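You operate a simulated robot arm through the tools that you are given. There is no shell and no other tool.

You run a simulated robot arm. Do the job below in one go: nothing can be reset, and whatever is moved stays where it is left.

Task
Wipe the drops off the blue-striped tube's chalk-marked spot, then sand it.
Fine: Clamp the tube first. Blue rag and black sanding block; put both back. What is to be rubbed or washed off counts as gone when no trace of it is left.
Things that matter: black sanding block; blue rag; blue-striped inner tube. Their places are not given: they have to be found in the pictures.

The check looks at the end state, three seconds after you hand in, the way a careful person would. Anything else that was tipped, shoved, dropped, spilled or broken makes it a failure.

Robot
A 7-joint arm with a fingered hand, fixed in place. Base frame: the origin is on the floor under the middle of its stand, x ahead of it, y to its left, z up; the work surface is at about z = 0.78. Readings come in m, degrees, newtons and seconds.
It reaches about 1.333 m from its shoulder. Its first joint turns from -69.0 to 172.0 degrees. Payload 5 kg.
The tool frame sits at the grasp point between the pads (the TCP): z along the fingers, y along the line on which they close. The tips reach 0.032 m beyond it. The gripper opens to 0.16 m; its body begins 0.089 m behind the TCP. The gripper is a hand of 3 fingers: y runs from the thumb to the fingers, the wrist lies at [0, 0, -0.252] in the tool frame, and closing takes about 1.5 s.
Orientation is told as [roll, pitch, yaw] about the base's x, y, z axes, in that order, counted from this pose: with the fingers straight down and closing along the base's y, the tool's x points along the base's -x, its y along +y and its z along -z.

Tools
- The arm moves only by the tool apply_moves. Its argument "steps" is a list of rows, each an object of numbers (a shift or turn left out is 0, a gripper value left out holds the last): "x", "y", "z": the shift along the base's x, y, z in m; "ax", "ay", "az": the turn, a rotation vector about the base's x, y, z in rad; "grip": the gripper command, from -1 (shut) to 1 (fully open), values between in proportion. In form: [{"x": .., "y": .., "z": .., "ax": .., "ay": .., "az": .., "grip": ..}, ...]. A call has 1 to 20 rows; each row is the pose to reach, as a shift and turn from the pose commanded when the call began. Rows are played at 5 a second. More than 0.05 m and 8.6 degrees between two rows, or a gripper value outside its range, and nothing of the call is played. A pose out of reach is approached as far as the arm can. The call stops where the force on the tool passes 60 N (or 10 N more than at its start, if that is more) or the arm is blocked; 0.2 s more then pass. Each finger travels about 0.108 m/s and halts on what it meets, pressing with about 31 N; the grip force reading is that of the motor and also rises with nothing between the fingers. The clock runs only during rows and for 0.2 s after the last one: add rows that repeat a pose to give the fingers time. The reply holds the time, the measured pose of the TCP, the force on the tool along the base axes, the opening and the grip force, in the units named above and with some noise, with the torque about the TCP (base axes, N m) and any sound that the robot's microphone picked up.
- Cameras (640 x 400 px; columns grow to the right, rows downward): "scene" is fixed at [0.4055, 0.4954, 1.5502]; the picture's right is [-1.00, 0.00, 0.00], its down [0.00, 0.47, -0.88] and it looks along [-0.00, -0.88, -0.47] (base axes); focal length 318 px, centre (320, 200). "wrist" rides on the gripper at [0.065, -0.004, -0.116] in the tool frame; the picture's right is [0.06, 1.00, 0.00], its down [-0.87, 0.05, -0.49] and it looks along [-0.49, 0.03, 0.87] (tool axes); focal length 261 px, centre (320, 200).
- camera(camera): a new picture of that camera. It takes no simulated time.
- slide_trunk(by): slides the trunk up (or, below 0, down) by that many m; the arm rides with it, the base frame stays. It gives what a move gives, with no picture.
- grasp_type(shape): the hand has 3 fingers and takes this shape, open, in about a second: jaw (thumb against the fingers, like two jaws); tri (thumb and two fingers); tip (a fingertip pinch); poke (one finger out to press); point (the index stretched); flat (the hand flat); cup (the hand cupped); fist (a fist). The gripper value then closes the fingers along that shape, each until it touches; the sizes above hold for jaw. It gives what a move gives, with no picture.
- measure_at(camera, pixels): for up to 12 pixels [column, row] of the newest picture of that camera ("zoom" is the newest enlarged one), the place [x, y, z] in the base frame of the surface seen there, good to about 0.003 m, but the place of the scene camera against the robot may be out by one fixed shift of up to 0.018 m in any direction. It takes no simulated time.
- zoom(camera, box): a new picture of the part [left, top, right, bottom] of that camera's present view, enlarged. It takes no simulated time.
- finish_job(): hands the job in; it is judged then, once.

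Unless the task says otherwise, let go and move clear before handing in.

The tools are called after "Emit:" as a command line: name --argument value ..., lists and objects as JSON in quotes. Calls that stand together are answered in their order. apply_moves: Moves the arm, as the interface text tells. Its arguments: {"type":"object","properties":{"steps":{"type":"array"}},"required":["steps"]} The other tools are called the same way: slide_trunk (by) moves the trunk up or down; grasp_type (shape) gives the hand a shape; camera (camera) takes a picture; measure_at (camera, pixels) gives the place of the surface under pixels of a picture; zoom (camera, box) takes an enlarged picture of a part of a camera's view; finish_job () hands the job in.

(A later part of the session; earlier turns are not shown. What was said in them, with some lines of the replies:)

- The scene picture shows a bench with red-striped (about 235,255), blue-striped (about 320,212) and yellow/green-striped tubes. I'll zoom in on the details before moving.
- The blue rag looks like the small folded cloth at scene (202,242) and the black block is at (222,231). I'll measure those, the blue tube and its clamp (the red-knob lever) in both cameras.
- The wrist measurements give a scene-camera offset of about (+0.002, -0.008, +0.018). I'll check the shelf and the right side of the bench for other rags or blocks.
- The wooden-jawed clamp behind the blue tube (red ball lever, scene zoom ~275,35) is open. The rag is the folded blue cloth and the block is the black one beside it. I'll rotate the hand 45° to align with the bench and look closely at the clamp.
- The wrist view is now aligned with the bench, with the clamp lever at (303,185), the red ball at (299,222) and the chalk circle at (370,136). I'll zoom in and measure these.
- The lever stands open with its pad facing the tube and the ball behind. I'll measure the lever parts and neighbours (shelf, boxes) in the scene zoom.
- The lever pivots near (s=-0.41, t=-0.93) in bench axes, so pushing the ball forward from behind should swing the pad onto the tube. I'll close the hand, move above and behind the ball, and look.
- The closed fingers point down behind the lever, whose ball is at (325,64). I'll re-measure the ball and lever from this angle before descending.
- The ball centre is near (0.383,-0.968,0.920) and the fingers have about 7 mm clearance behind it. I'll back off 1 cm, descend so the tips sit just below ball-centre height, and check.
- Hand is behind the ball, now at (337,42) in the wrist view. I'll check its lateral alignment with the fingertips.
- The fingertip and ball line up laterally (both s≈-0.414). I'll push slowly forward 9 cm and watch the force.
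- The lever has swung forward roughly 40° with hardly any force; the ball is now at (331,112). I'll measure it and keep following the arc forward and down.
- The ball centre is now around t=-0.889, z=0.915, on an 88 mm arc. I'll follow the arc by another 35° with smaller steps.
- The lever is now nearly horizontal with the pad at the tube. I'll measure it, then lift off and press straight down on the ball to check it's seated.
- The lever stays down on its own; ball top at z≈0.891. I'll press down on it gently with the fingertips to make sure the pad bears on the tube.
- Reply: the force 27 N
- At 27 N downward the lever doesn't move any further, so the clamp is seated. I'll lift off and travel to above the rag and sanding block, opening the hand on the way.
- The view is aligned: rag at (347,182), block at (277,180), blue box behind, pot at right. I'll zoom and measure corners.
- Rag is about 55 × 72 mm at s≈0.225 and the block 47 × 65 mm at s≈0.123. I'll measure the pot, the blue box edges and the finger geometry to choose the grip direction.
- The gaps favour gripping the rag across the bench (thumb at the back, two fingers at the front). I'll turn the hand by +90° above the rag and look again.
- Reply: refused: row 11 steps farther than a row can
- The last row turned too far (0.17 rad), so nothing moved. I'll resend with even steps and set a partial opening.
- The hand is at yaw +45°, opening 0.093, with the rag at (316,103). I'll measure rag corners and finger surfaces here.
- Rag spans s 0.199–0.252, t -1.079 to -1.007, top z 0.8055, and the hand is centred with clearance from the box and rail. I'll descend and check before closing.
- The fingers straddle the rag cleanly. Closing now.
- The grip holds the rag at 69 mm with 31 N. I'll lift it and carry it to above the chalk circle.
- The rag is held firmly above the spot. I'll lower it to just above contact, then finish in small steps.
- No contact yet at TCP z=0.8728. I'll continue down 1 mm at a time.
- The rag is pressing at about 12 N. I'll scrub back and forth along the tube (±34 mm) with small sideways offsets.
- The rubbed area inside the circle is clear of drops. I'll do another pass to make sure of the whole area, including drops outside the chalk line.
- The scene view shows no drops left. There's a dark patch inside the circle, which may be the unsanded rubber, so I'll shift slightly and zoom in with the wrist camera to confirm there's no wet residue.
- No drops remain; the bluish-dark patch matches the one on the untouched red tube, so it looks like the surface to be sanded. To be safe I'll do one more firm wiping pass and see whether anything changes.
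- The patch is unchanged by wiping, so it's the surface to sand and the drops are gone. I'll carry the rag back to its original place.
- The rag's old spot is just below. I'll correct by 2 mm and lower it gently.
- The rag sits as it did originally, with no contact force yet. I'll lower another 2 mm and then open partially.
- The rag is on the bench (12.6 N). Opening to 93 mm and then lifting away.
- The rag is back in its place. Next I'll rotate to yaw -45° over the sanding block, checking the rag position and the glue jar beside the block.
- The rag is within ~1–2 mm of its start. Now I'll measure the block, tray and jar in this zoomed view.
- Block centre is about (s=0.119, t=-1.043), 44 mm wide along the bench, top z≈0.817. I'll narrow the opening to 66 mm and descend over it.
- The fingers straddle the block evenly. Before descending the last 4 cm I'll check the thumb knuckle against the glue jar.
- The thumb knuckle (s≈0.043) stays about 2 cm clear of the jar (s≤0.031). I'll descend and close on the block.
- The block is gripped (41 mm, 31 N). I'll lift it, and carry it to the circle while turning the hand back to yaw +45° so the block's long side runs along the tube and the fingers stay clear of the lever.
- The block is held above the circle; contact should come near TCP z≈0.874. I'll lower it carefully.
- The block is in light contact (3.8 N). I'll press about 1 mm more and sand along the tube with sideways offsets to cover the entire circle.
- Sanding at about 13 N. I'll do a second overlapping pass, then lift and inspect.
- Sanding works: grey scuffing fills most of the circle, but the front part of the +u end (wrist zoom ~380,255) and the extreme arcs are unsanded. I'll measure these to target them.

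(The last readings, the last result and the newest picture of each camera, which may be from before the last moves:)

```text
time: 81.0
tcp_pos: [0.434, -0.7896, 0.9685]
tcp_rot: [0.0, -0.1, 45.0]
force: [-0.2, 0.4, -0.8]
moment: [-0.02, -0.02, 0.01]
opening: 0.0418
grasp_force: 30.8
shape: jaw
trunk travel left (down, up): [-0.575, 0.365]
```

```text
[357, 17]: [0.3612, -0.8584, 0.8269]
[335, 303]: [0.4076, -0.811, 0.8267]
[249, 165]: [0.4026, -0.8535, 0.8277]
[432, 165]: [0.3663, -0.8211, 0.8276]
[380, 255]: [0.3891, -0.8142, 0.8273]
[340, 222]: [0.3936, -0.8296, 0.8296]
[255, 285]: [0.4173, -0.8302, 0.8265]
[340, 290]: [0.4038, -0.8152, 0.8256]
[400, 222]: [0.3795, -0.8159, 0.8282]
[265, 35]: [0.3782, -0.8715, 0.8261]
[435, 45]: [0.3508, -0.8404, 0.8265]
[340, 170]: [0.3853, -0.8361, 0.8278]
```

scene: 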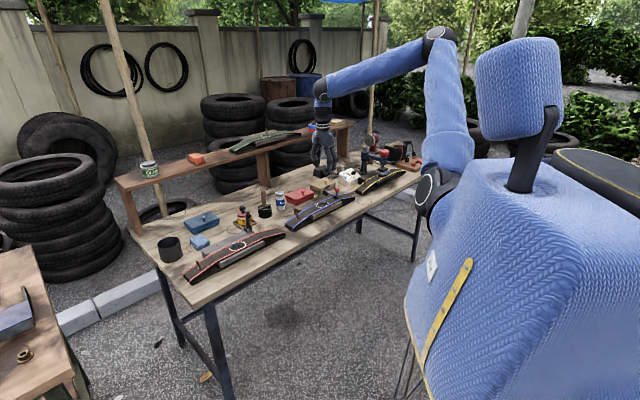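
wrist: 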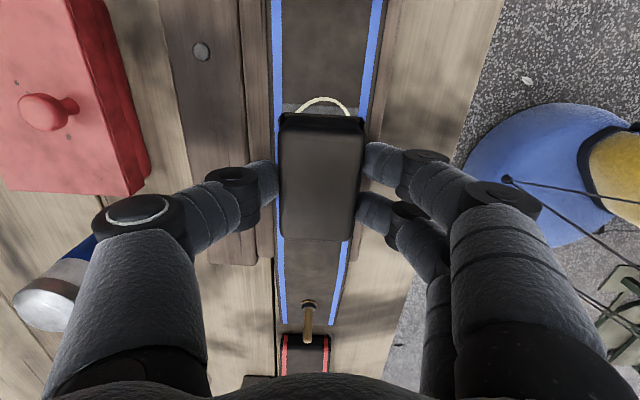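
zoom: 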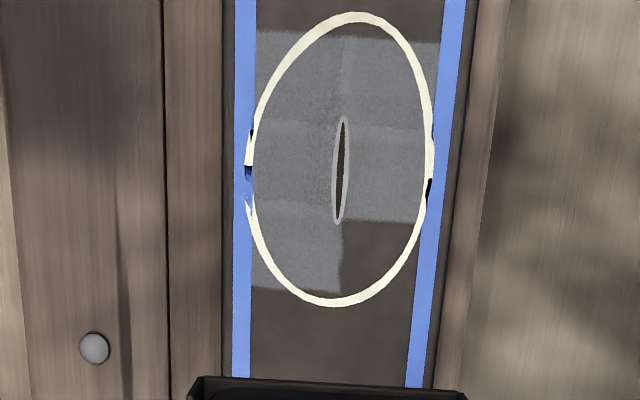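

Unsanded is mainly s≈-0.308 to -0.285 on the front half, plus thin arcs at both ends. I'll set the block down again over that end with a firmer press.

Emit:
apply_moves --steps '[{"x": -0.015, "y": -0.01, "z": -0.03}, {"x": -0.03, "y": -0.022, "z": -0.065}, {"x": -0.0394, "y": -0.0292, "z": -0.088}, {"x": -0.0394, "y": -0.0292, "z": -0.094}, {"x": -0.0394, "y": -0.0292, "z": -0.0965}, {"x": -0.0394, "y": -0.0292, "z": -0.0985}, {"x": -0.0394, "y": -0.0292, "z": -0.0985}]'

Emit:
camera --camera "wrist"

Emit:
zoom --camera "scene" --box '[295, 180, 345, 220]'

```text
time: 82.6
tcp_pos: [0.3934, -0.8175, 0.8714]
tcp_rot: [0.0, 0.0, 44.9]
force: [0.2, -0.3, -1.5]
moment: [-0.07, 0.01, 0.05]
opening: 0.0419
grasp_force: 30.6
shape: jaw
trunk travel left (down, up): [-0.575, 0.365]
```

```text
taken
```

wrist: 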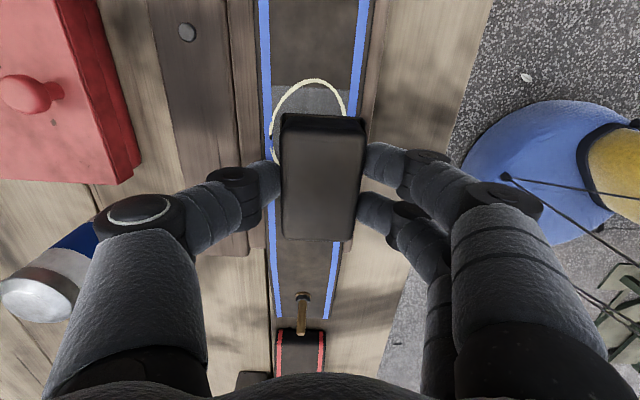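

```text
10.00 times, centred on (320, 200) of scene
```

zoom: 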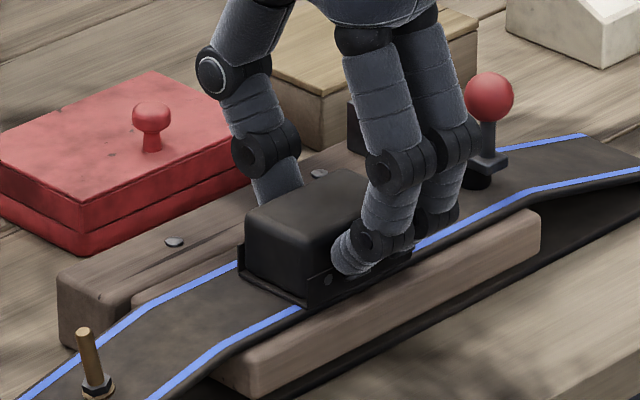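

Emit:
apply_moves --steps '[{"z": -0.001}, {"z": -0.002}, {"z": -0.0025}, {"z": -0.0025}]'

```text
time: 83.6
tcp_pos: [0.3942, -0.8167, 0.87]
tcp_rot: [-0.2, 0.0, 45.0]
force: [0.5, -0.1, 14.3]
moment: [0.05, 0.06, -0.01]
opening: 0.0422
grasp_force: 31.1
shape: jaw
trunk travel left (down, up): [-0.575, 0.365]
```

Now pressing at 14 N. I'll sand with a focus on the front +u region, then sweep the whole circle.

Emit:
apply_moves --steps '[{"x": 0.0028, "y": 0.0085}, {"x": -0.0071, "y": 0.0014}, {"x": -0.0156, "y": -0.0071}, {"x": -0.0071, "y": 0.0014}, {"x": 0.0028, "y": 0.0085}, {"x": 0.0099, "y": 0.0014}, {"x": 0.0028, "y": -0.0085, "z": -0.0003}, {"x": -0.0057, "y": -0.017, "z": -0.0005}, {"x": -0.0141, "y": -0.0255, "z": -0.0005}, {"x": -0.0226, "y": -0.0339, "z": -0.0005}, {"x": -0.0325, "y": -0.0325, "z": -0.0005}, {"x": -0.0297, "y": -0.0212, "z": -0.0005}, {"x": -0.0212, "y": -0.0127, "z": -0.0005}, {"x": -0.0127, "y": -0.0042, "z": -0.0005}, {"x": 0.0, "y": -0.0028, "z": -0.001}, {"x": 0.0141, "y": -0.0057, "z": -0.001}, {"x": 0.0113, "y": -0.0198, "z": -0.001}, {"x": 0.0028, "y": -0.0283, "z": -0.001}, {"x": -0.0057, "y": -0.0368, "z": -0.001}, {"x": -0.0141, "y": -0.0453, "z": -0.001}]'

Emit:
camera --camera "wrist"

Emit:
zoom --camera "scene" --box '[295, 180, 345, 220]'

```text
time: 87.8
tcp_pos: [0.3805, -0.8622, 0.8694]
tcp_rot: [0.0, 0.0, 45.2]
force: [8.8, 7.5, 15.9]
moment: [0.29, -0.07, -0.13]
opening: 0.0424
grasp_force: 30.6
shape: jaw
trunk travel left (down, up): [-0.575, 0.365]
```

```text
taken
```

wrist: 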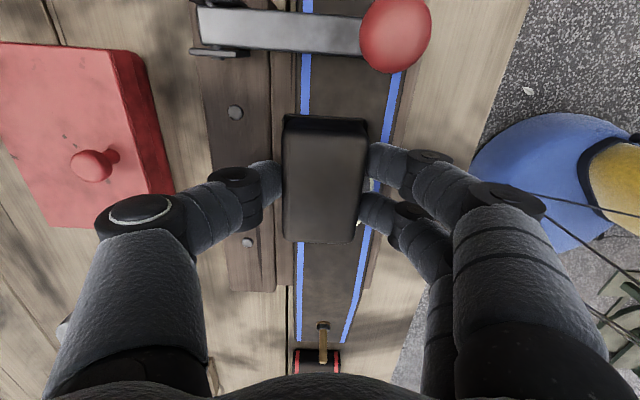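

```text
10.00 times, centred on (320, 200) of scene
```

zoom: 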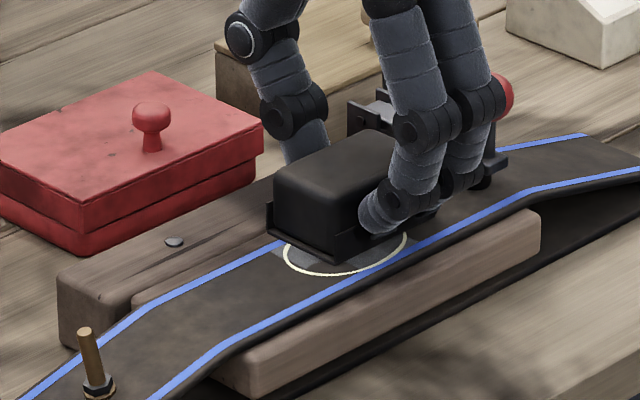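

Force holds at ~16 N. I'll do another sweep covering both ends and both sides, then inspect.

Emit:
apply_moves --steps '[{"x": -0.0085, "y": 0.0028}, {"x": -0.0156, "y": 0.0099}, {"x": -0.0212, "y": 0.0184}, {"x": -0.0141, "y": 0.0283}, {"x": -0.0057, "y": 0.0368}, {"x": 0.0028, "y": 0.0453}, {"x": 0.0113, "y": 0.0537, "z": -0.0003}, {"x": 0.0198, "y": 0.0537, "z": -0.0005}, {"x": 0.0269, "y": 0.0467, "z": -0.0005}, {"x": 0.0339, "y": 0.0396, "z": -0.0005}, {"x": 0.0297, "y": 0.0297, "z": -0.0005}, {"x": 0.0212, "y": 0.0212, "z": -0.0005}, {"x": 0.0127, "y": 0.0127, "z": -0.0005}, {"x": 0.0042, "y": 0.0042, "z": -0.0005}, {"x": -0.0057, "y": 0.0, "z": -0.0005}, {"x": -0.0071, "y": 0.0127, "z": -0.0007}, {"x": 0.0, "y": 0.0226, "z": -0.0007}, {"x": 0.0085, "y": 0.0311, "z": -0.0007}, {"x": 0.017, "y": 0.0396, "z": -0.0007}, {"x": 0.024, "y": 0.0467, "z": -0.0007}]'

Emit:
apply_moves --steps '[{"z": 0.01}, {"x": 0.015, "y": 0.015, "z": 0.04}, {"x": 0.03, "y": 0.025, "z": 0.08}, {"x": 0.03, "y": 0.025, "z": 0.1}, {"x": 0.03, "y": 0.025, "z": 0.1}]'

Emit:
zoom --camera "wrist" --box '[240, 0, 400, 120]'

Emit:
zoom --camera "scene" --box '[310, 192, 335, 212]'

```text
time: 92.0
tcp_pos: [0.4018, -0.8166, 0.8694]
tcp_rot: [0.1, 0.0, 45.0]
force: [-8.6, -6.7, 13.1]
moment: [-0.17, 0.12, 0.01]
opening: 0.0425
grasp_force: 30.8
shape: jaw
trunk travel left (down, up): [-0.575, 0.365]
```

```text
time: 93.2
tcp_pos: [0.4323, -0.7923, 0.9675]
tcp_rot: [0.1, 0.0, 45.0]
force: [1.3, 0.0, -1.5]
moment: [0.0, 0.04, 0.01]
opening: 0.0418
grasp_force: 31.0
shape: jaw
trunk travel left (down, up): [-0.575, 0.365]
```

```text
3.33 times, centred on (320, 60) of wrist
```

zoom: 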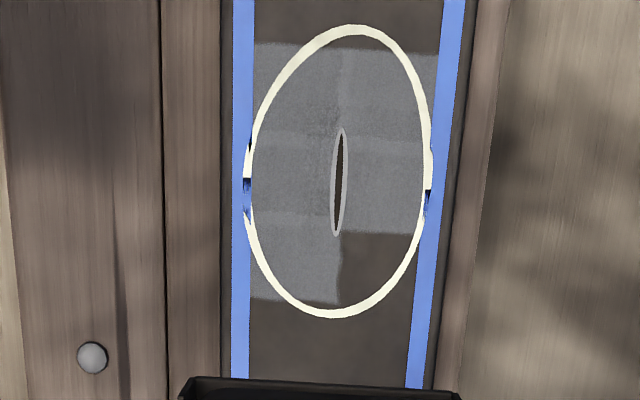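

```text
16.00 times, centred on (322, 202) of scene
```

zoom: 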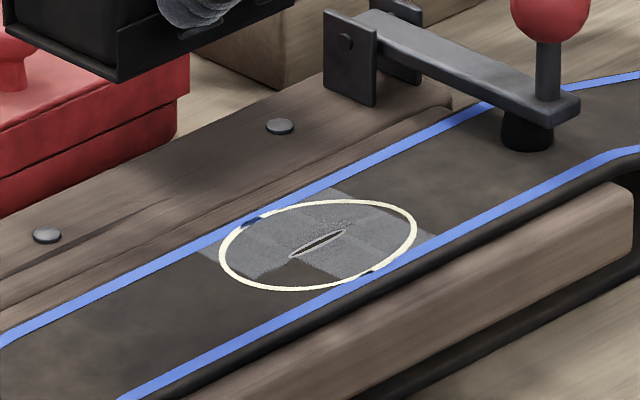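

The sanded area is unchanged: five of six tiles are grey and the front +u tile (wrist zoom ~380,265) is still bare. I'll look closely at that tile for leftover moisture or other differences.

Emit:
zoom --camera "wrist" --box '[295, 0, 355, 100]'

Emit:
zoom --camera "scene" --box '[315, 196, 331, 208]'

Emit:
camera --camera "wrist"

```text
4.00 times, centred on (325, 50) of wrist
```

zoom: 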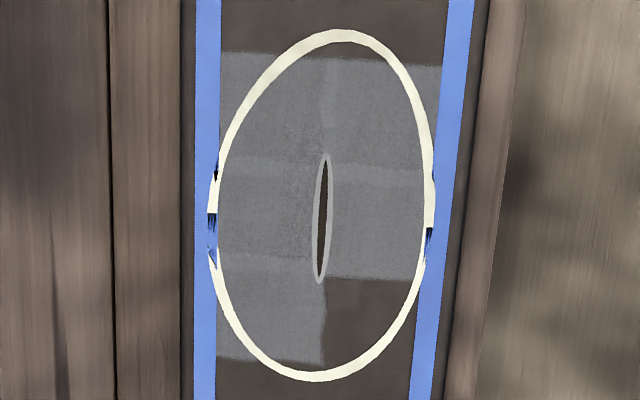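

```text
16.00 times, centred on (323, 202) of scene
```

zoom: 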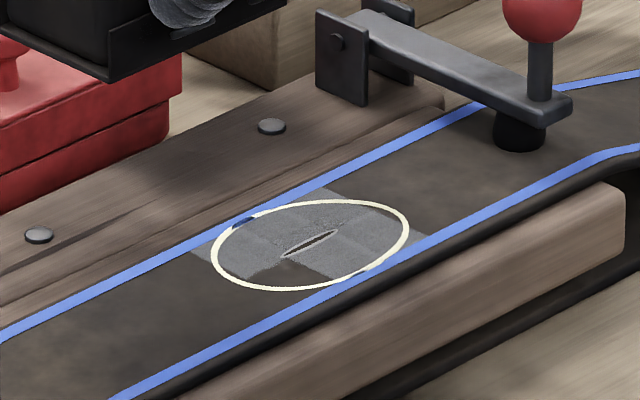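

```text
taken
```

wrist: 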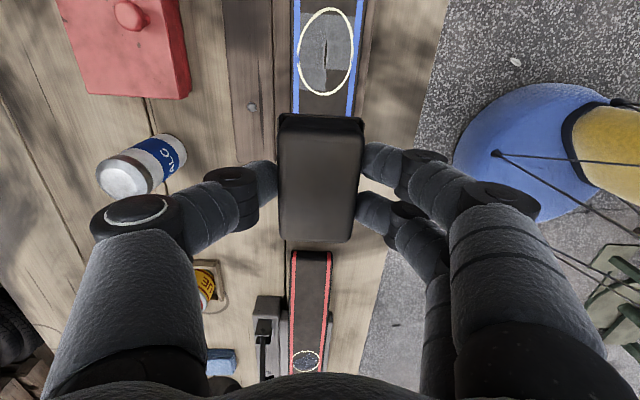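

The bare tile looks like plain dry rubber, so it just seems to need more sanding. I'll put the block down centred on that tile (s≈-0.301, t≈-0.852) and rub there.

Emit:
apply_moves --steps '[{"x": -0.015, "y": -0.01, "z": -0.03}, {"x": -0.03, "y": -0.018, "z": -0.065}, {"x": -0.0427, "y": -0.023, "z": -0.088}, {"x": -0.0427, "y": -0.023, "z": -0.095}, {"x": -0.0427, "y": -0.023, "z": -0.0975}, {"x": -0.0427, "y": -0.023, "z": -0.0995}, {"x": -0.0427, "y": -0.023, "z": -0.0995}]'

```text
time: 94.8
tcp_pos: [0.3899, -0.8136, 0.8697]
tcp_rot: [0.0, 0.0, 44.9]
force: [-1.9, 0.0, 6.1]
moment: [-0.04, 0.05, 0.01]
opening: 0.0422
grasp_force: 31.0
shape: jaw
trunk travel left (down, up): [-0.575, 0.365]
```

Emit:
apply_moves --steps '[{"x": 0.0085, "y": 0.0085, "z": -0.001}, {"x": 0.0, "y": 0.0, "z": -0.001}, {"x": -0.0085, "y": -0.0085, "z": -0.001}, {"x": -0.0028, "y": 0.0028, "z": -0.001}, {"x": 0.0042, "y": 0.0127, "z": -0.001}, {"x": -0.0042, "y": 0.0042, "z": -0.001}, {"x": -0.0127, "y": -0.0042, "z": -0.001}, {"x": -0.0057, "y": -0.0113, "z": -0.001}, {"x": 0.0042, "y": -0.0042, "z": -0.001}, {"x": 0.0127, "y": 0.0042, "z": -0.001}, {"x": 0.0113, "y": 0.0113, "z": -0.0015}, {"x": 0.0028, "y": 0.0028, "z": -0.0015}, {"x": -0.0057, "y": -0.0057, "z": -0.0015}, {"x": -0.0141, "y": -0.0141, "z": -0.0015}, {"x": -0.0057, "y": -0.0057, "z": -0.0015}, {"x": 0.0028, "y": 0.0028, "z": -0.0015}, {"x": 0.0113, "y": 0.0113, "z": -0.0015}, {"x": 0.0, "y": 0.0057, "z": -0.0015}, {"x": -0.0085, "y": -0.0028, "z": -0.0015}, {"x": -0.0113, "y": -0.0113, "z": -0.0015}]'

Emit:
apply_moves --steps '[{"z": 0.01}, {"x": 0.02, "y": 0.015, "z": 0.04}, {"x": 0.045, "y": 0.025, "z": 0.08}, {"x": 0.05, "y": 0.03, "z": 0.1}, {"x": 0.05, "y": 0.03, "z": 0.1}]'

Emit:
zoom --camera "wrist" --box '[240, 0, 400, 120]'

Emit:
zoom --camera "scene" --box '[310, 192, 335, 212]'

```text
time: 99.0
tcp_pos: [0.3784, -0.824, 0.8672]
tcp_rot: [0.1, 0.1, 45.1]
force: [2.9, 10.4, 20.5]
moment: [0.24, -0.04, 0.0]
opening: 0.0433
grasp_force: 30.6
shape: jaw
trunk travel left (down, up): [-0.575, 0.365]
```

```text
time: 100.2
tcp_pos: [0.4304, -0.7966, 0.965]
tcp_rot: [0.1, 0.1, 45.0]
force: [0.4, -0.8, -0.9]
moment: [0.02, 0.01, -0.04]
opening: 0.0425
grasp_force: 30.4
shape: jaw
trunk travel left (down, up): [-0.575, 0.365]
```

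```text
3.33 times, centred on (320, 60) of wrist
```

zoom: 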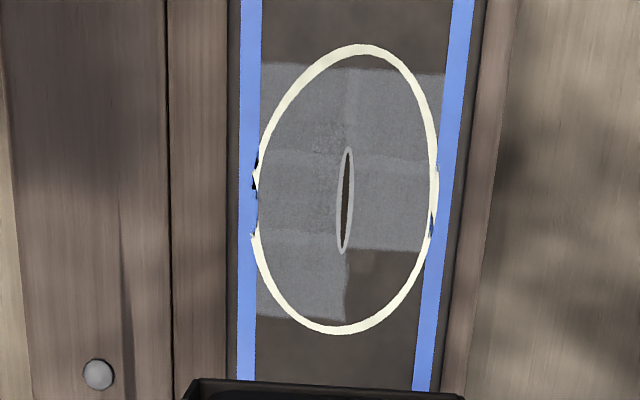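

```text
16.00 times, centred on (322, 202) of scene
```

zoom: 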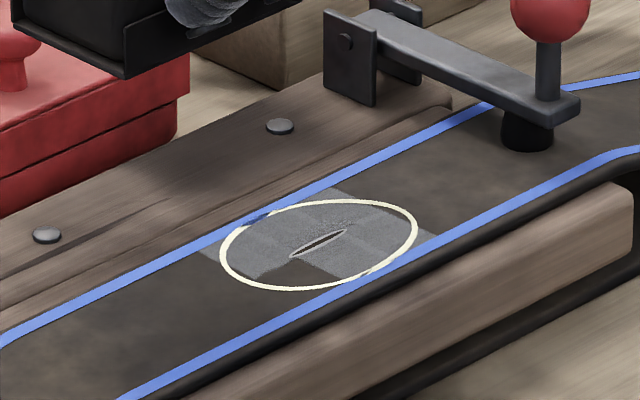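

Still bare despite 20 N of concentrated rubbing. I'll compare with the red and other tubes' spots to understand what an untouched spot looks like.

Emit:
zoom --camera "wrist" --box '[280, 335, 330, 370]'

Emit:
zoom --camera "scene" --box '[225, 235, 253, 257]'

Emit:
zoom --camera "scene" --box '[245, 130, 285, 155]'

Emit:
zoom --camera "scene" --box '[360, 160, 410, 195]'

```text
11.43 times, centred on (305, 352) of wrist
```

zoom: 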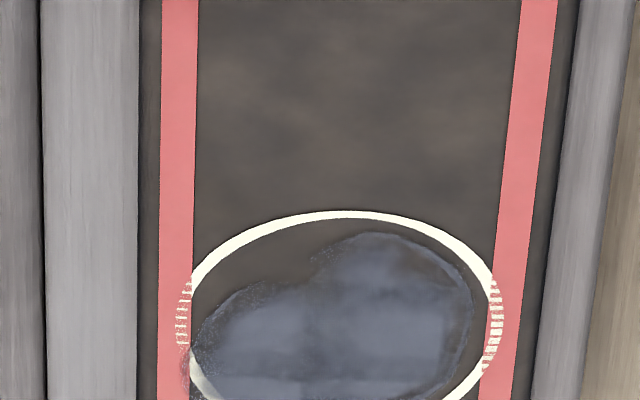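

```text
16.00 times, centred on (239, 246) of scene
```

zoom: 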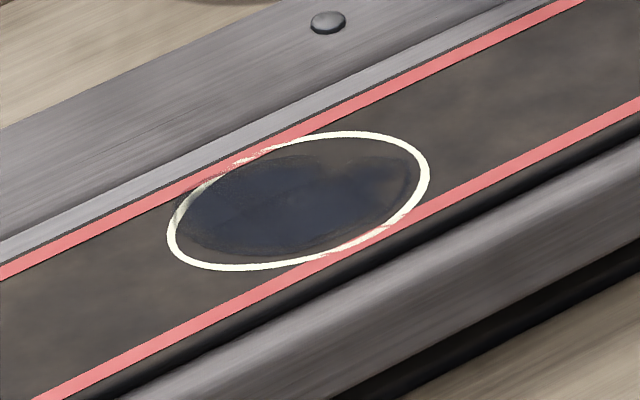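

```text
16.00 times, centred on (265, 142) of scene
```

zoom: 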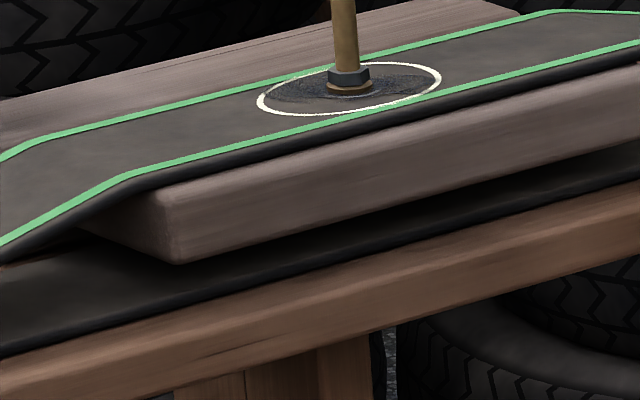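

```text
11.43 times, centred on (385, 178) of scene
```

zoom: 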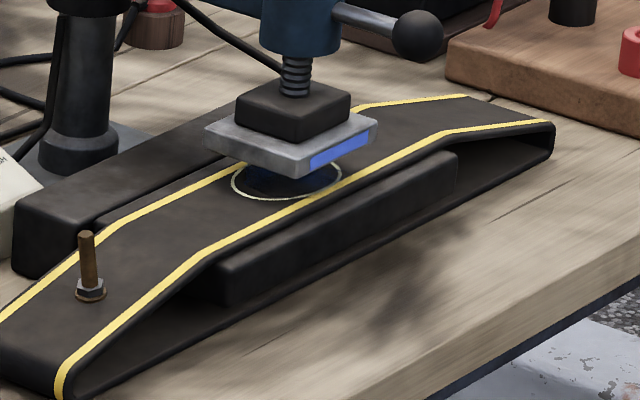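

The red tube's untouched spot also has an irregular bluish film missing one corner tile, which suggests the film (what needs sanding) was only on the five now-grey tiles. To rule out a contact-geometry cause, I'll try again with the block's -u edge passing over the bare tile.

Emit:
apply_moves --steps '[{"x": -0.005, "y": -0.002, "z": -0.04}, {"x": -0.0104, "y": -0.0052, "z": -0.08}, {"x": -0.0104, "y": -0.0052, "z": -0.092}, {"x": -0.0104, "y": -0.0052, "z": -0.095}, {"x": -0.0104, "y": -0.0052, "z": -0.0965}, {"x": -0.0104, "y": -0.0052, "z": -0.0975}, {"x": -0.0104, "y": -0.0052, "z": -0.0975}]'

```text
time: 101.8
tcp_pos: [0.4189, -0.8017, 0.8688]
tcp_rot: [0.2, 0.0, 45.0]
force: [0.0, 0.1, -0.7]
moment: [0.03, -0.03, 0.0]
opening: 0.0428
grasp_force: 31.2
shape: jaw
trunk travel left (down, up): [-0.575, 0.365]
```

Emit:
apply_moves --steps '[{"z": -0.001}, {"z": -0.002}, {"z": -0.0025}]'

```text
time: 102.6
tcp_pos: [0.4187, -0.8011, 0.869]
tcp_rot: [-0.1, 0.0, 45.0]
force: [-2.5, -1.8, 12.2]
moment: [0.05, 0.1, 0.03]
opening: 0.0424
grasp_force: 31.3
shape: jaw
trunk travel left (down, up): [-0.575, 0.365]
```

Emit:
apply_moves --steps '[{"x": 0.0071, "y": 0.0071}, {"x": 0.0, "y": 0.0}, {"x": -0.0071, "y": -0.0071}, {"x": -0.0141, "y": -0.0141}, {"x": -0.0212, "y": -0.0212}, {"x": -0.0198, "y": -0.0085}, {"x": -0.0156, "y": 0.0014}, {"x": -0.0099, "y": 0.0099}, {"x": -0.0028, "y": 0.017}, {"x": -0.0127, "y": 0.0127}, {"x": -0.0212, "y": 0.0071}, {"x": -0.0283, "y": 0.0, "z": -0.0003}, {"x": -0.0368, "y": -0.0085, "z": -0.0005}, {"x": -0.0453, "y": -0.017, "z": -0.0005}, {"x": -0.0523, "y": -0.024, "z": -0.0005}, {"x": -0.0509, "y": -0.0339, "z": -0.0005}, {"x": -0.0438, "y": -0.041, "z": -0.0005}, {"x": -0.0382, "y": -0.0495, "z": -0.0005}, {"x": -0.0283, "y": -0.0481, "z": -0.0005}, {"x": -0.0368, "y": -0.0566, "z": -0.0005}]'

Emit:
apply_moves --steps '[{"x": 0.0085, "y": 0.0085}, {"x": -0.0014, "y": -0.0014}, {"x": 0.0085, "y": 0.0085}, {"x": 0.0, "y": 0.0}, {"x": 0.0085, "y": 0.0085}, {"x": 0.0035, "y": 0.0145}, {"x": -0.005, "y": 0.006}, {"x": 0.005, "y": 0.015}, {"z": 0.02, "x": 0.02, "y": 0.025}, {"z": 0.05, "x": 0.04, "y": 0.045}, {"z": 0.08, "x": 0.055, "y": 0.065}, {"z": 0.1, "x": 0.055, "y": 0.065}, {"z": 0.1, "x": 0.055, "y": 0.065}]'

Emit:
zoom --camera "wrist" --box '[240, 0, 400, 120]'

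Emit:
zoom --camera "scene" --box '[310, 192, 335, 212]'

```text
time: 106.8
tcp_pos: [0.3842, -0.8546, 0.8674]
tcp_rot: [-0.1, 0.0, 45.1]
force: [6.4, 7.6, 13.6]
moment: [0.33, 0.04, -0.16]
opening: 0.0418
grasp_force: 31.2
shape: jaw
trunk travel left (down, up): [-0.575, 0.365]
```

```text
time: 109.6
tcp_pos: [0.4389, -0.7924, 0.9668]
tcp_rot: [0.1, 0.1, 45.0]
force: [-0.7, -0.7, -1.4]
moment: [-0.03, 0.0, -0.02]
opening: 0.0425
grasp_force: 31.5
shape: jaw
trunk travel left (down, up): [-0.575, 0.365]
```

```text
3.33 times, centred on (320, 60) of wrist
```

zoom: 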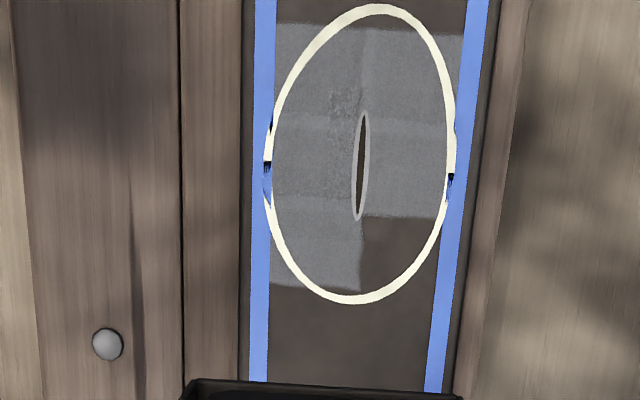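

```text
16.00 times, centred on (322, 202) of scene
```

zoom: 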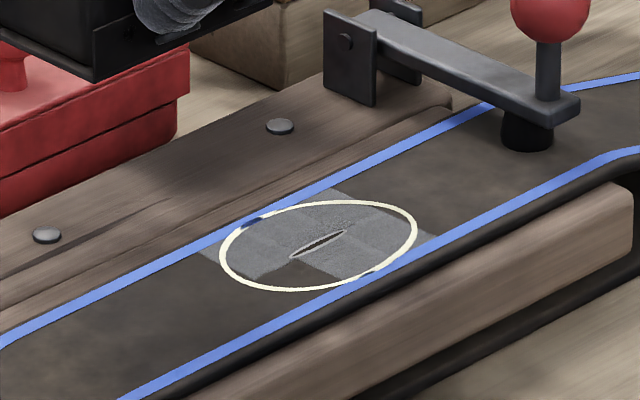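

The tile still doesn't respond, consistent with it never carrying film. I'll head back with the block, stopping over the red tube to check whether its untouched film has the same one-tile gap.

Emit:
apply_moves --steps '[{"z": 0.03}, {"z": 0.063}, {"x": 0.0255, "y": 0.021, "z": 0.063, "az": -0.1208}, {"x": 0.051, "y": 0.042, "z": 0.063, "az": -0.2417}, {"x": 0.0764, "y": 0.0629, "z": 0.063, "az": -0.3625}, {"x": 0.1019, "y": 0.0838, "z": 0.063, "az": -0.4833}, {"x": 0.1273, "y": 0.1048, "z": 0.063, "az": -0.6042}, {"x": 0.1528, "y": 0.1257, "z": 0.063, "az": -0.725}, {"x": 0.1783, "y": 0.1467, "z": 0.063, "az": -0.8458}, {"x": 0.2038, "y": 0.1676, "z": 0.063, "az": -0.9666}, {"x": 0.2292, "y": 0.1886, "z": 0.063, "az": -1.0875}, {"x": 0.2547, "y": 0.2095, "z": 0.063, "az": -1.2083}, {"x": 0.2802, "y": 0.2305, "z": 0.063, "az": -1.3291}, {"x": 0.3056, "y": 0.2514, "z": 0.063, "az": -1.45}, {"x": 0.3311, "y": 0.2724, "z": 0.063, "az": -1.5708}, {"x": 0.3311, "y": 0.2724, "z": 0.063, "az": -1.5708}]'

Emit:
camera --camera "wrist"

Emit:
zoom --camera "scene" --box '[295, 180, 345, 220]'

```text
time: 113.0
tcp_pos: [0.7673, -0.5214, 1.0299]
tcp_rot: [-0.1, 0.1, -45.0]
force: [0.1, 0.3, -1.7]
moment: [-0.01, -0.02, -0.01]
opening: 0.0422
grasp_force: 31.6
shape: jaw
trunk travel left (down, up): [-0.575, 0.365]
```

```text
taken
```

wrist: 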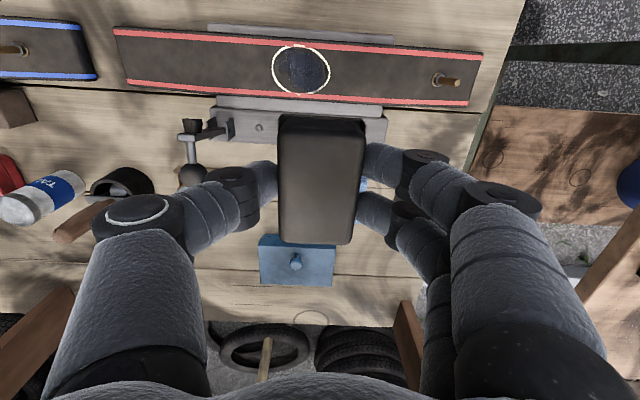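

```text
10.00 times, centred on (320, 200) of scene
```

zoom: 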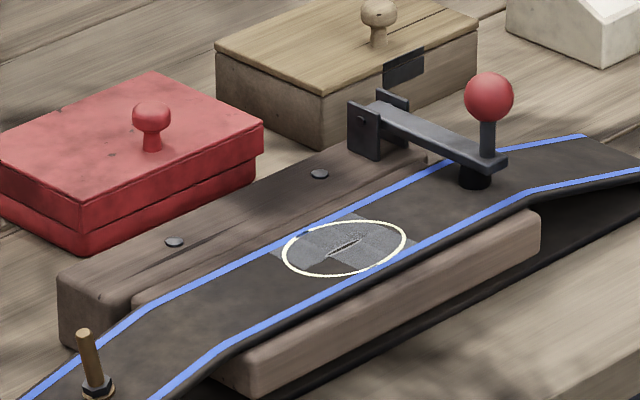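

Emit:
zoom --camera "wrist" --box '[265, 40, 337, 100]'

```text
6.67 times, centred on (301, 70) of wrist
```

zoom: 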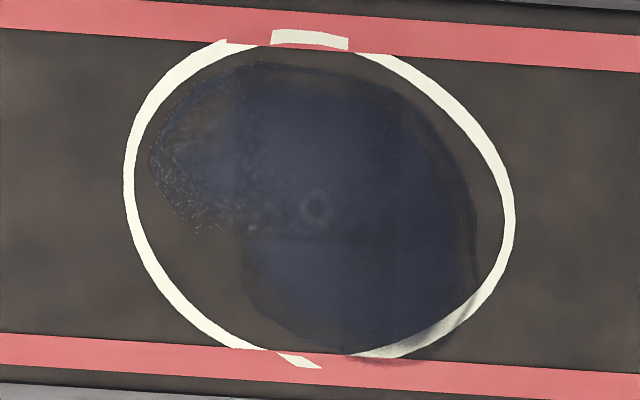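

The untouched red spot's film covers exactly 5 of 6 tiles (lower-left missing), so a bare tile is normal and the blue spot's filmed tiles are all sanded. I'll zoom harder on the blue spot to check for any leftover specks.

Emit:
zoom --camera "scene" --box '[316, 198, 330, 207]'

Emit:
zoom --camera "scene" --box '[319, 199, 326, 204]'

```text
16.00 times, centred on (323, 202) of scene
```

zoom: 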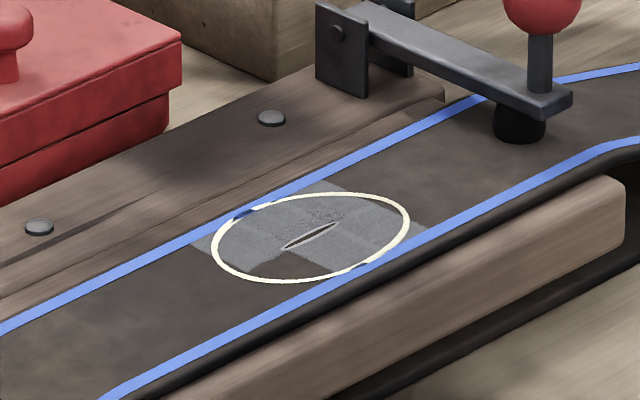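

```text
16.00 times, centred on (322, 202) of scene
```

zoom: 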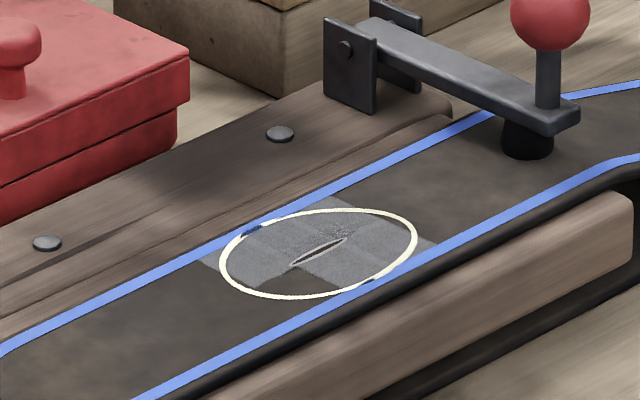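

There's faint dark speckling near the slit in the back-middle tile. Before putting the block away, I'll go back and inspect it up close with the wrist camera.

Emit:
apply_moves --steps '[{"x": -0.0255, "y": -0.021, "az": 0.1208}, {"x": -0.051, "y": -0.042, "az": 0.2417}, {"x": -0.0764, "y": -0.0629, "az": 0.3625}, {"x": -0.1019, "y": -0.0838, "az": 0.4833}, {"x": -0.1273, "y": -0.1048, "az": 0.6042}, {"x": -0.1528, "y": -0.1257, "az": 0.725}, {"x": -0.1783, "y": -0.1467, "az": 0.8458}, {"x": -0.2038, "y": -0.1676, "az": 0.9666}, {"x": -0.2292, "y": -0.1886, "az": 1.0875}, {"x": -0.2547, "y": -0.2095, "az": 1.2083}, {"x": -0.2802, "y": -0.2305, "az": 1.3291}, {"x": -0.3056, "y": -0.2514, "z": -0.02, "az": 1.45}, {"x": -0.3361, "y": -0.2774, "z": -0.05, "az": 1.5708}, {"x": -0.3361, "y": -0.2774, "z": -0.083, "az": 1.5708}, {"x": -0.3361, "y": -0.2774, "z": -0.083, "az": 1.5708}]'

Emit:
camera --camera "wrist"

Emit:
zoom --camera "wrist" --box '[280, 0, 370, 100]'

Emit:
zoom --camera "wrist" --box '[300, 20, 350, 60]'

```text
time: 116.2
tcp_pos: [0.4338, -0.7972, 0.9474]
tcp_rot: [0.0, 0.0, 45.0]
force: [1.2, -0.8, -0.5]
moment: [-0.01, 0.01, 0.03]
opening: 0.0418
grasp_force: 30.5
shape: jaw
trunk travel left (down, up): [-0.575, 0.365]
```

```text
taken
```

wrist: 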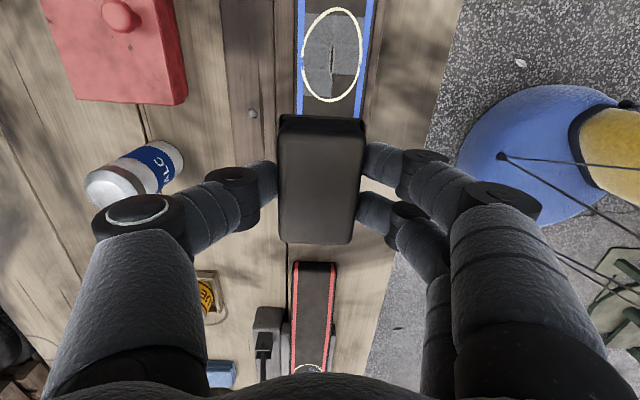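

```text
4.00 times, centred on (325, 50) of wrist
```

zoom: 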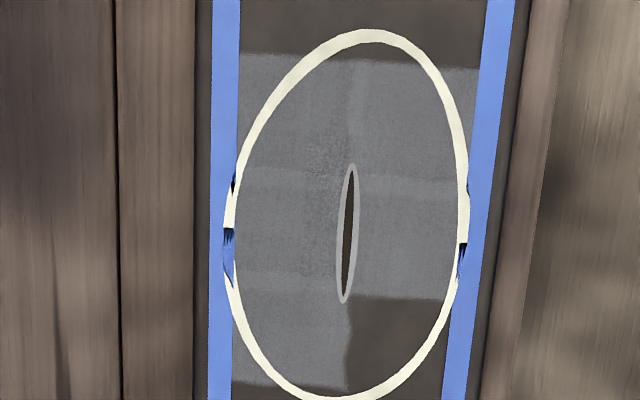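

```text
10.00 times, centred on (325, 40) of wrist
```

zoom: 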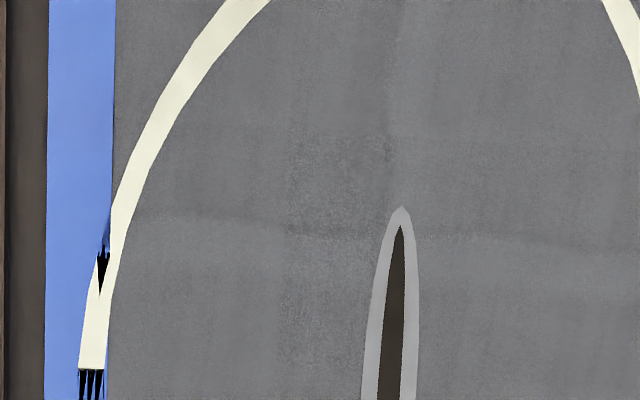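

At 10× the sanded tiles are uniformly grey; the speckle is only surface grain, with no film or drops left. Now I'll carry the block to its original place, turning the hand back to yaw -45°.

Emit:
apply_moves --steps '[{"z": 0.04}, {"z": 0.083}, {"x": 0.0298, "y": 0.0111, "z": 0.083, "az": -0.1208}, {"x": 0.0596, "y": 0.0222, "z": 0.083, "az": -0.2417}, {"x": 0.0894, "y": 0.0332, "z": 0.083, "az": -0.3625}, {"x": 0.1192, "y": 0.0443, "z": 0.083, "az": -0.4833}, {"x": 0.149, "y": 0.0554, "z": 0.083, "az": -0.6042}, {"x": 0.1788, "y": 0.0665, "z": 0.083, "az": -0.725}, {"x": 0.2085, "y": 0.0775, "z": 0.083, "az": -0.8458}, {"x": 0.2383, "y": 0.0886, "z": 0.083, "az": -0.9666}, {"x": 0.2681, "y": 0.0997, "z": 0.083, "az": -1.0875}, {"x": 0.2979, "y": 0.1108, "z": 0.083, "az": -1.2083}, {"x": 0.3277, "y": 0.1218, "z": 0.083, "az": -1.3291}, {"x": 0.3575, "y": 0.1329, "z": 0.083, "az": -1.45}, {"x": 0.3873, "y": 0.144, "z": 0.083, "az": -1.5708}, {"x": 0.3873, "y": 0.144, "z": 0.083, "az": -1.5708}]'

Emit:
camera --camera "wrist"

```text
time: 119.6
tcp_pos: [0.8177, -0.6532, 1.0276]
tcp_rot: [0.2, 0.1, -45.1]
force: [-0.5, -0.6, 0.1]
moment: [0.0, -0.02, 0.0]
opening: 0.042
grasp_force: 31.1
shape: jaw
trunk travel left (down, up): [-0.575, 0.365]
```

```text
taken
```

wrist: 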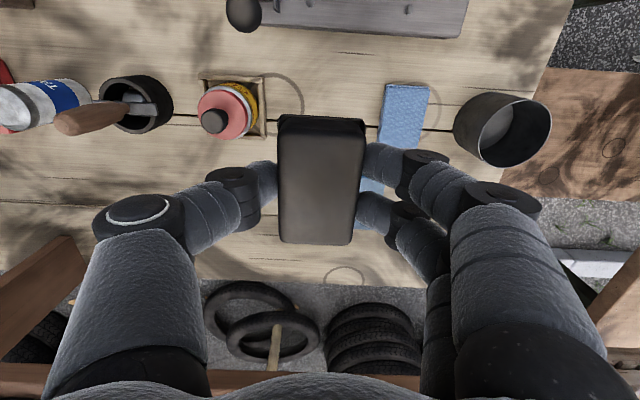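

The block is above its spot. I'll descend partway, check the pose, then finish.

Emit:
apply_moves --steps '[{"x": 0.001, "z": -0.04}, {"x": 0.001, "z": -0.08}, {"x": 0.001, "z": -0.12}, {"x": 0.001, "z": -0.15}, {"x": 0.001, "z": -0.165}, {"x": 0.001, "z": -0.165}]'

Emit:
camera --camera "wrist"

Emit:
zoom --camera "scene" --box '[170, 190, 270, 260]'

```text
time: 121.0
tcp_pos: [0.8212, -0.6525, 0.8642]
tcp_rot: [0.0, 0.1, -45.1]
force: [0.0, 0.3, -0.9]
moment: [0.0, -0.02, -0.03]
opening: 0.0418
grasp_force: 31.4
shape: jaw
trunk travel left (down, up): [-0.575, 0.365]
```

```text
taken
```

wrist: 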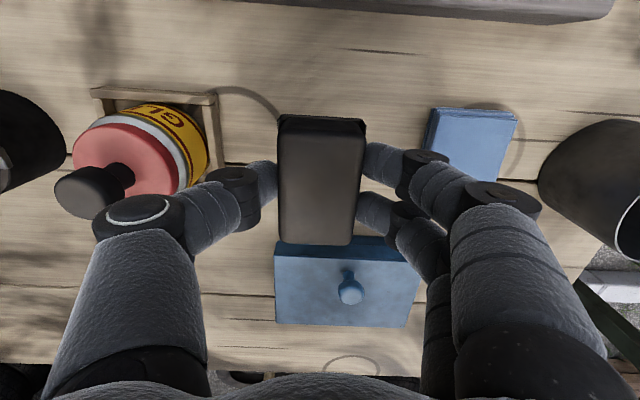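

```text
5.71 times, centred on (220, 225) of scene
```

zoom: 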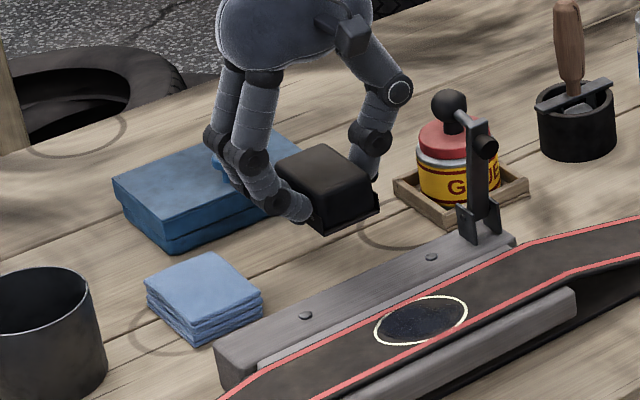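

Pose matches the pickup point. Lowering slowly until the block touches the bench.

Emit:
apply_moves --steps '[{"z": -0.015}, {"z": -0.028}, {"z": -0.036}, {"z": -0.04}, {"z": -0.0415}, {"z": -0.0425}, {"z": -0.0425}]'

```text
time: 122.6
tcp_pos: [0.8211, -0.6527, 0.8203]
tcp_rot: [0.0, 0.0, -45.0]
force: [0.6, -0.4, 0.9]
moment: [0.0, -0.03, 0.0]
opening: 0.0418
grasp_force: 31.2
shape: jaw
trunk travel left (down, up): [-0.575, 0.365]
```

Emit:
apply_moves --steps '[{"z": -0.001}, {"z": -0.0015}, {"z": -0.002}, {"z": -0.002}]'

```text
time: 123.6
tcp_pos: [0.8212, -0.6541, 0.8216]
tcp_rot: [-0.1, -0.1, -45.1]
force: [0.9, -0.4, 13.6]
moment: [0.06, -0.11, 0.01]
opening: 0.0422
grasp_force: 30.9
shape: jaw
trunk travel left (down, up): [-0.575, 0.365]
```

The block is down (13.6 N). I'll open to 66 mm and lift straight up.

Emit:
apply_moves --steps '[{"z": 0.001, "grip": -0.175}, {"z": 0.001, "grip": -0.175}, {"z": 0.001, "grip": -0.175}, {"z": 0.001, "grip": -0.175}, {"z": 0.015, "grip": -0.175}, {"z": 0.05, "grip": -0.175}, {"z": 0.09, "grip": -0.175}, {"z": 0.13, "grip": -0.175}, {"z": 0.175, "grip": -0.175}, {"z": 0.22, "grip": -0.175}, {"z": 0.22, "grip": -0.175}]'

Emit:
camera --camera "wrist"

Emit:
zoom --camera "scene" --box '[170, 190, 270, 260]'

```text
time: 126.0
tcp_pos: [0.8232, -0.6556, 1.0381]
tcp_rot: [0.0, 0.0, -45.0]
force: [0.7, 0.0, 1.2]
moment: [0.04, 0.02, 0.01]
opening: 0.0654
grasp_force: 0.1
shape: jaw
trunk travel left (down, up): [-0.575, 0.365]
```

```text
taken
```

wrist: 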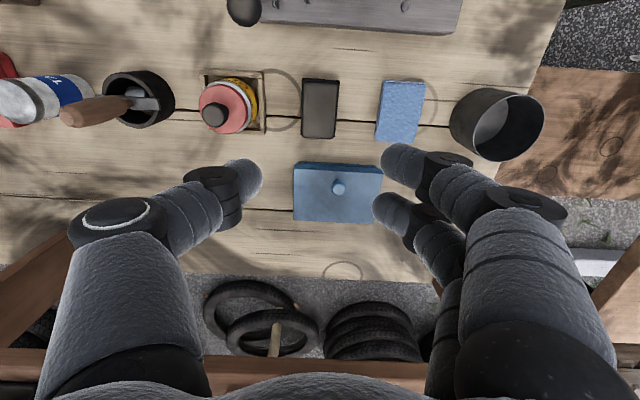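

```text
5.71 times, centred on (220, 225) of scene
```

zoom: 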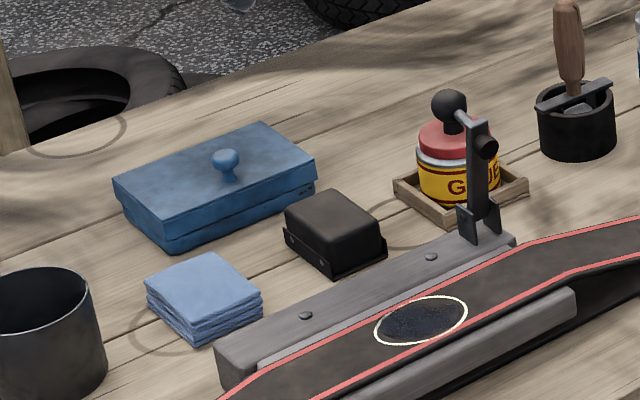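

The block and rag are both back where they started. I'll verify the block's position, then retreat to near the start pose.

Emit:
measure_at --camera "wrist" --pixels '[[304, 83], [337, 84], [303, 134], [333, 136], [319, 108], [400, 110]]'

Emit:
apply_moves --steps '[{"z": 0.03}, {"x": -0.03, "y": 0.0, "z": 0.06, "az": 0.06}, {"x": -0.065, "y": 0.0, "z": 0.08, "az": 0.13}, {"x": -0.1, "y": 0.0, "z": 0.1, "az": 0.2}, {"x": -0.135, "y": 0.0, "z": 0.12, "az": 0.27}, {"x": -0.17, "y": 0.0, "z": 0.135, "az": 0.35, "grip": 0.5}, {"x": -0.205, "y": 0.0, "z": 0.135, "az": 0.43, "grip": 1}, {"x": -0.24, "y": 0.0, "z": 0.135, "az": 0.51, "grip": 1}, {"x": -0.275, "y": 0.0, "z": 0.135, "az": 0.59, "grip": 1}, {"x": -0.31, "y": 0.0, "z": 0.135, "az": 0.67, "grip": 1}, {"x": -0.345, "y": 0.002, "z": 0.135, "az": 0.74, "grip": 1}, {"x": -0.359, "y": 0.004, "z": 0.135, "az": 0.785, "grip": 1}, {"x": -0.359, "y": 0.004, "z": 0.135, "az": 0.785, "grip": 1}]'

Emit:
camera --camera "scene"

Emit:
camera --camera "wrist"

Emit:
zoom --camera "scene" --box '[270, 160, 380, 230]'

```text
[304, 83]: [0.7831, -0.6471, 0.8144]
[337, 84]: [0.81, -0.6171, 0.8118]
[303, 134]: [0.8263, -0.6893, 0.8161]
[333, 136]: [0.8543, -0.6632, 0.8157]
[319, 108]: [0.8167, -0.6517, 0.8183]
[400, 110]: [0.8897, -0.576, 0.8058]
```

```text
time: 128.8
tcp_pos: [0.4627, -0.6502, 1.1759]
tcp_rot: [0.0, 0.0, 0.0]
force: [0.5, 0.3, -0.1]
moment: [0.02, -0.02, -0.03]
opening: 0.1596
grasp_force: 0.1
shape: jaw
trunk travel left (down, up): [-0.575, 0.365]
```

```text
taken
```

scene: 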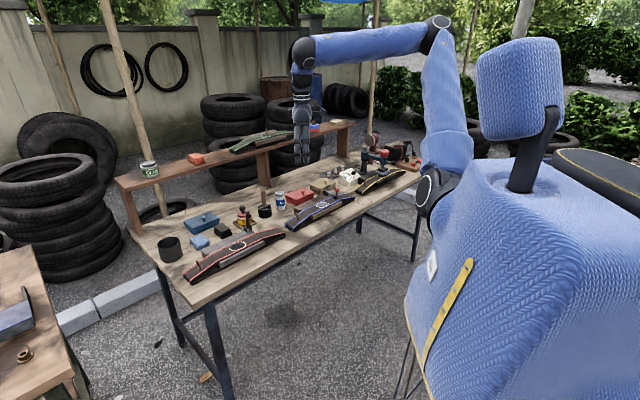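

```text
taken
```

wrist: 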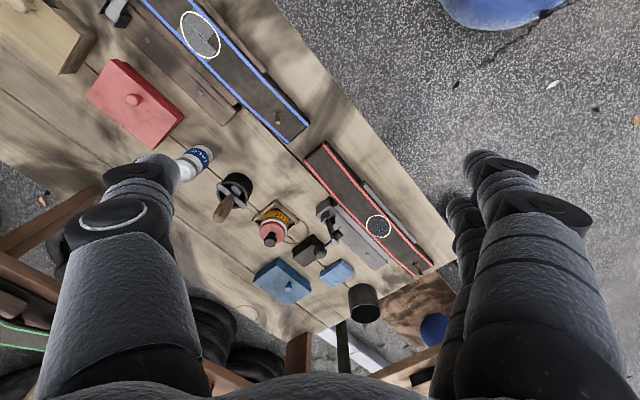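

```text
5.71 times, centred on (325, 195) of scene
```

zoom: 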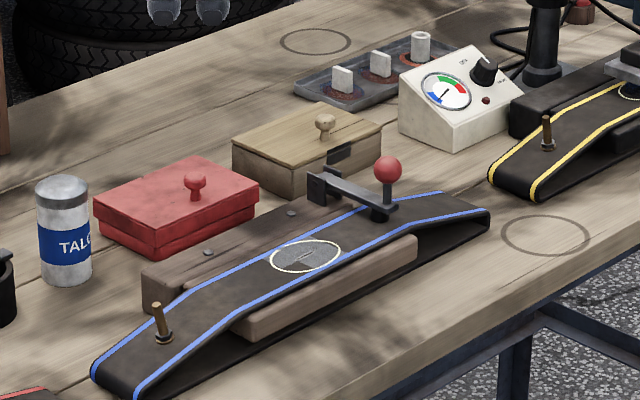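

Everything is in place: clamp lever down on the tube, rag and block back, hand clear. One last close look at the spot and surroundings for stray drops before handing in.

Emit:
zoom --camera "wrist" --box '[165, 5, 235, 65]'

Emit:
zoom --camera "wrist" --box '[60, 0, 300, 150]'

Emit:
zoom --camera "scene" --box '[140, 160, 300, 290]'

```text
6.67 times, centred on (200, 35) of wrist
```

zoom: 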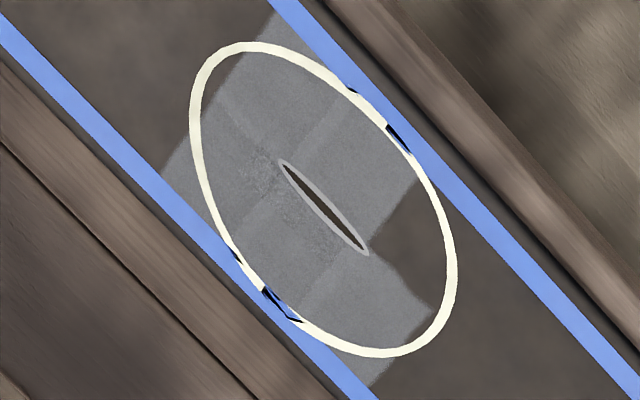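

```text
2.67 times, centred on (180, 75) of wrist
```

zoom: 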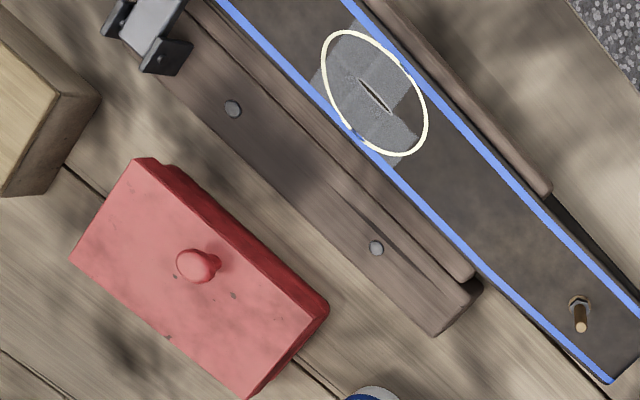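

```text
3.08 times, centred on (220, 225) of scene
```

zoom: 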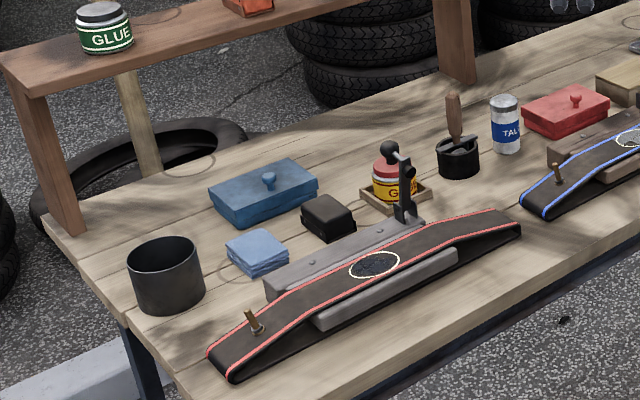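

The last pictures show no drops in or around the chalk circle, and every tile that had film is now sanded grey. One tile, at the front +u end, stayed bare through repeated rubbing; the untouched red spot has a similar gap. The lever is down on the tube, the rag and block are back in place, nothing else looks disturbed and the hand is clear, so I'm handing in.

Emit:
finish_job

```text
The job is handed in.
```

The job is handed in: the blue-striped tube is clamped, its spot is wiped, and five of the six patches inside the chalk circle are sanded. The sixth still looks like bare, unsanded rubber.

- **Clamp:** the lever is down with its pad on the tube. It did not move when I pressed on it with about 27 N.
- **Wiping:** I rubbed the spot with the blue rag in three passes. No drops show in or around the chalk circle in the final close-ups.
- **Sanding:** the bare patch is at the end of the circle nearer the valve, on the side facing the robot. It did not change under repeated rubbing, with up to about 20 N of force. The untouched red tube's spot has a dark film with a similar gap in one corner. I took this patch as never having had film to sand, but I could not confirm that.
- **Putting back:** the rag and the sanding block are within about 2–4 mm of where they started. Nothing else on the bench looks moved, and the hand is back near its starting position.
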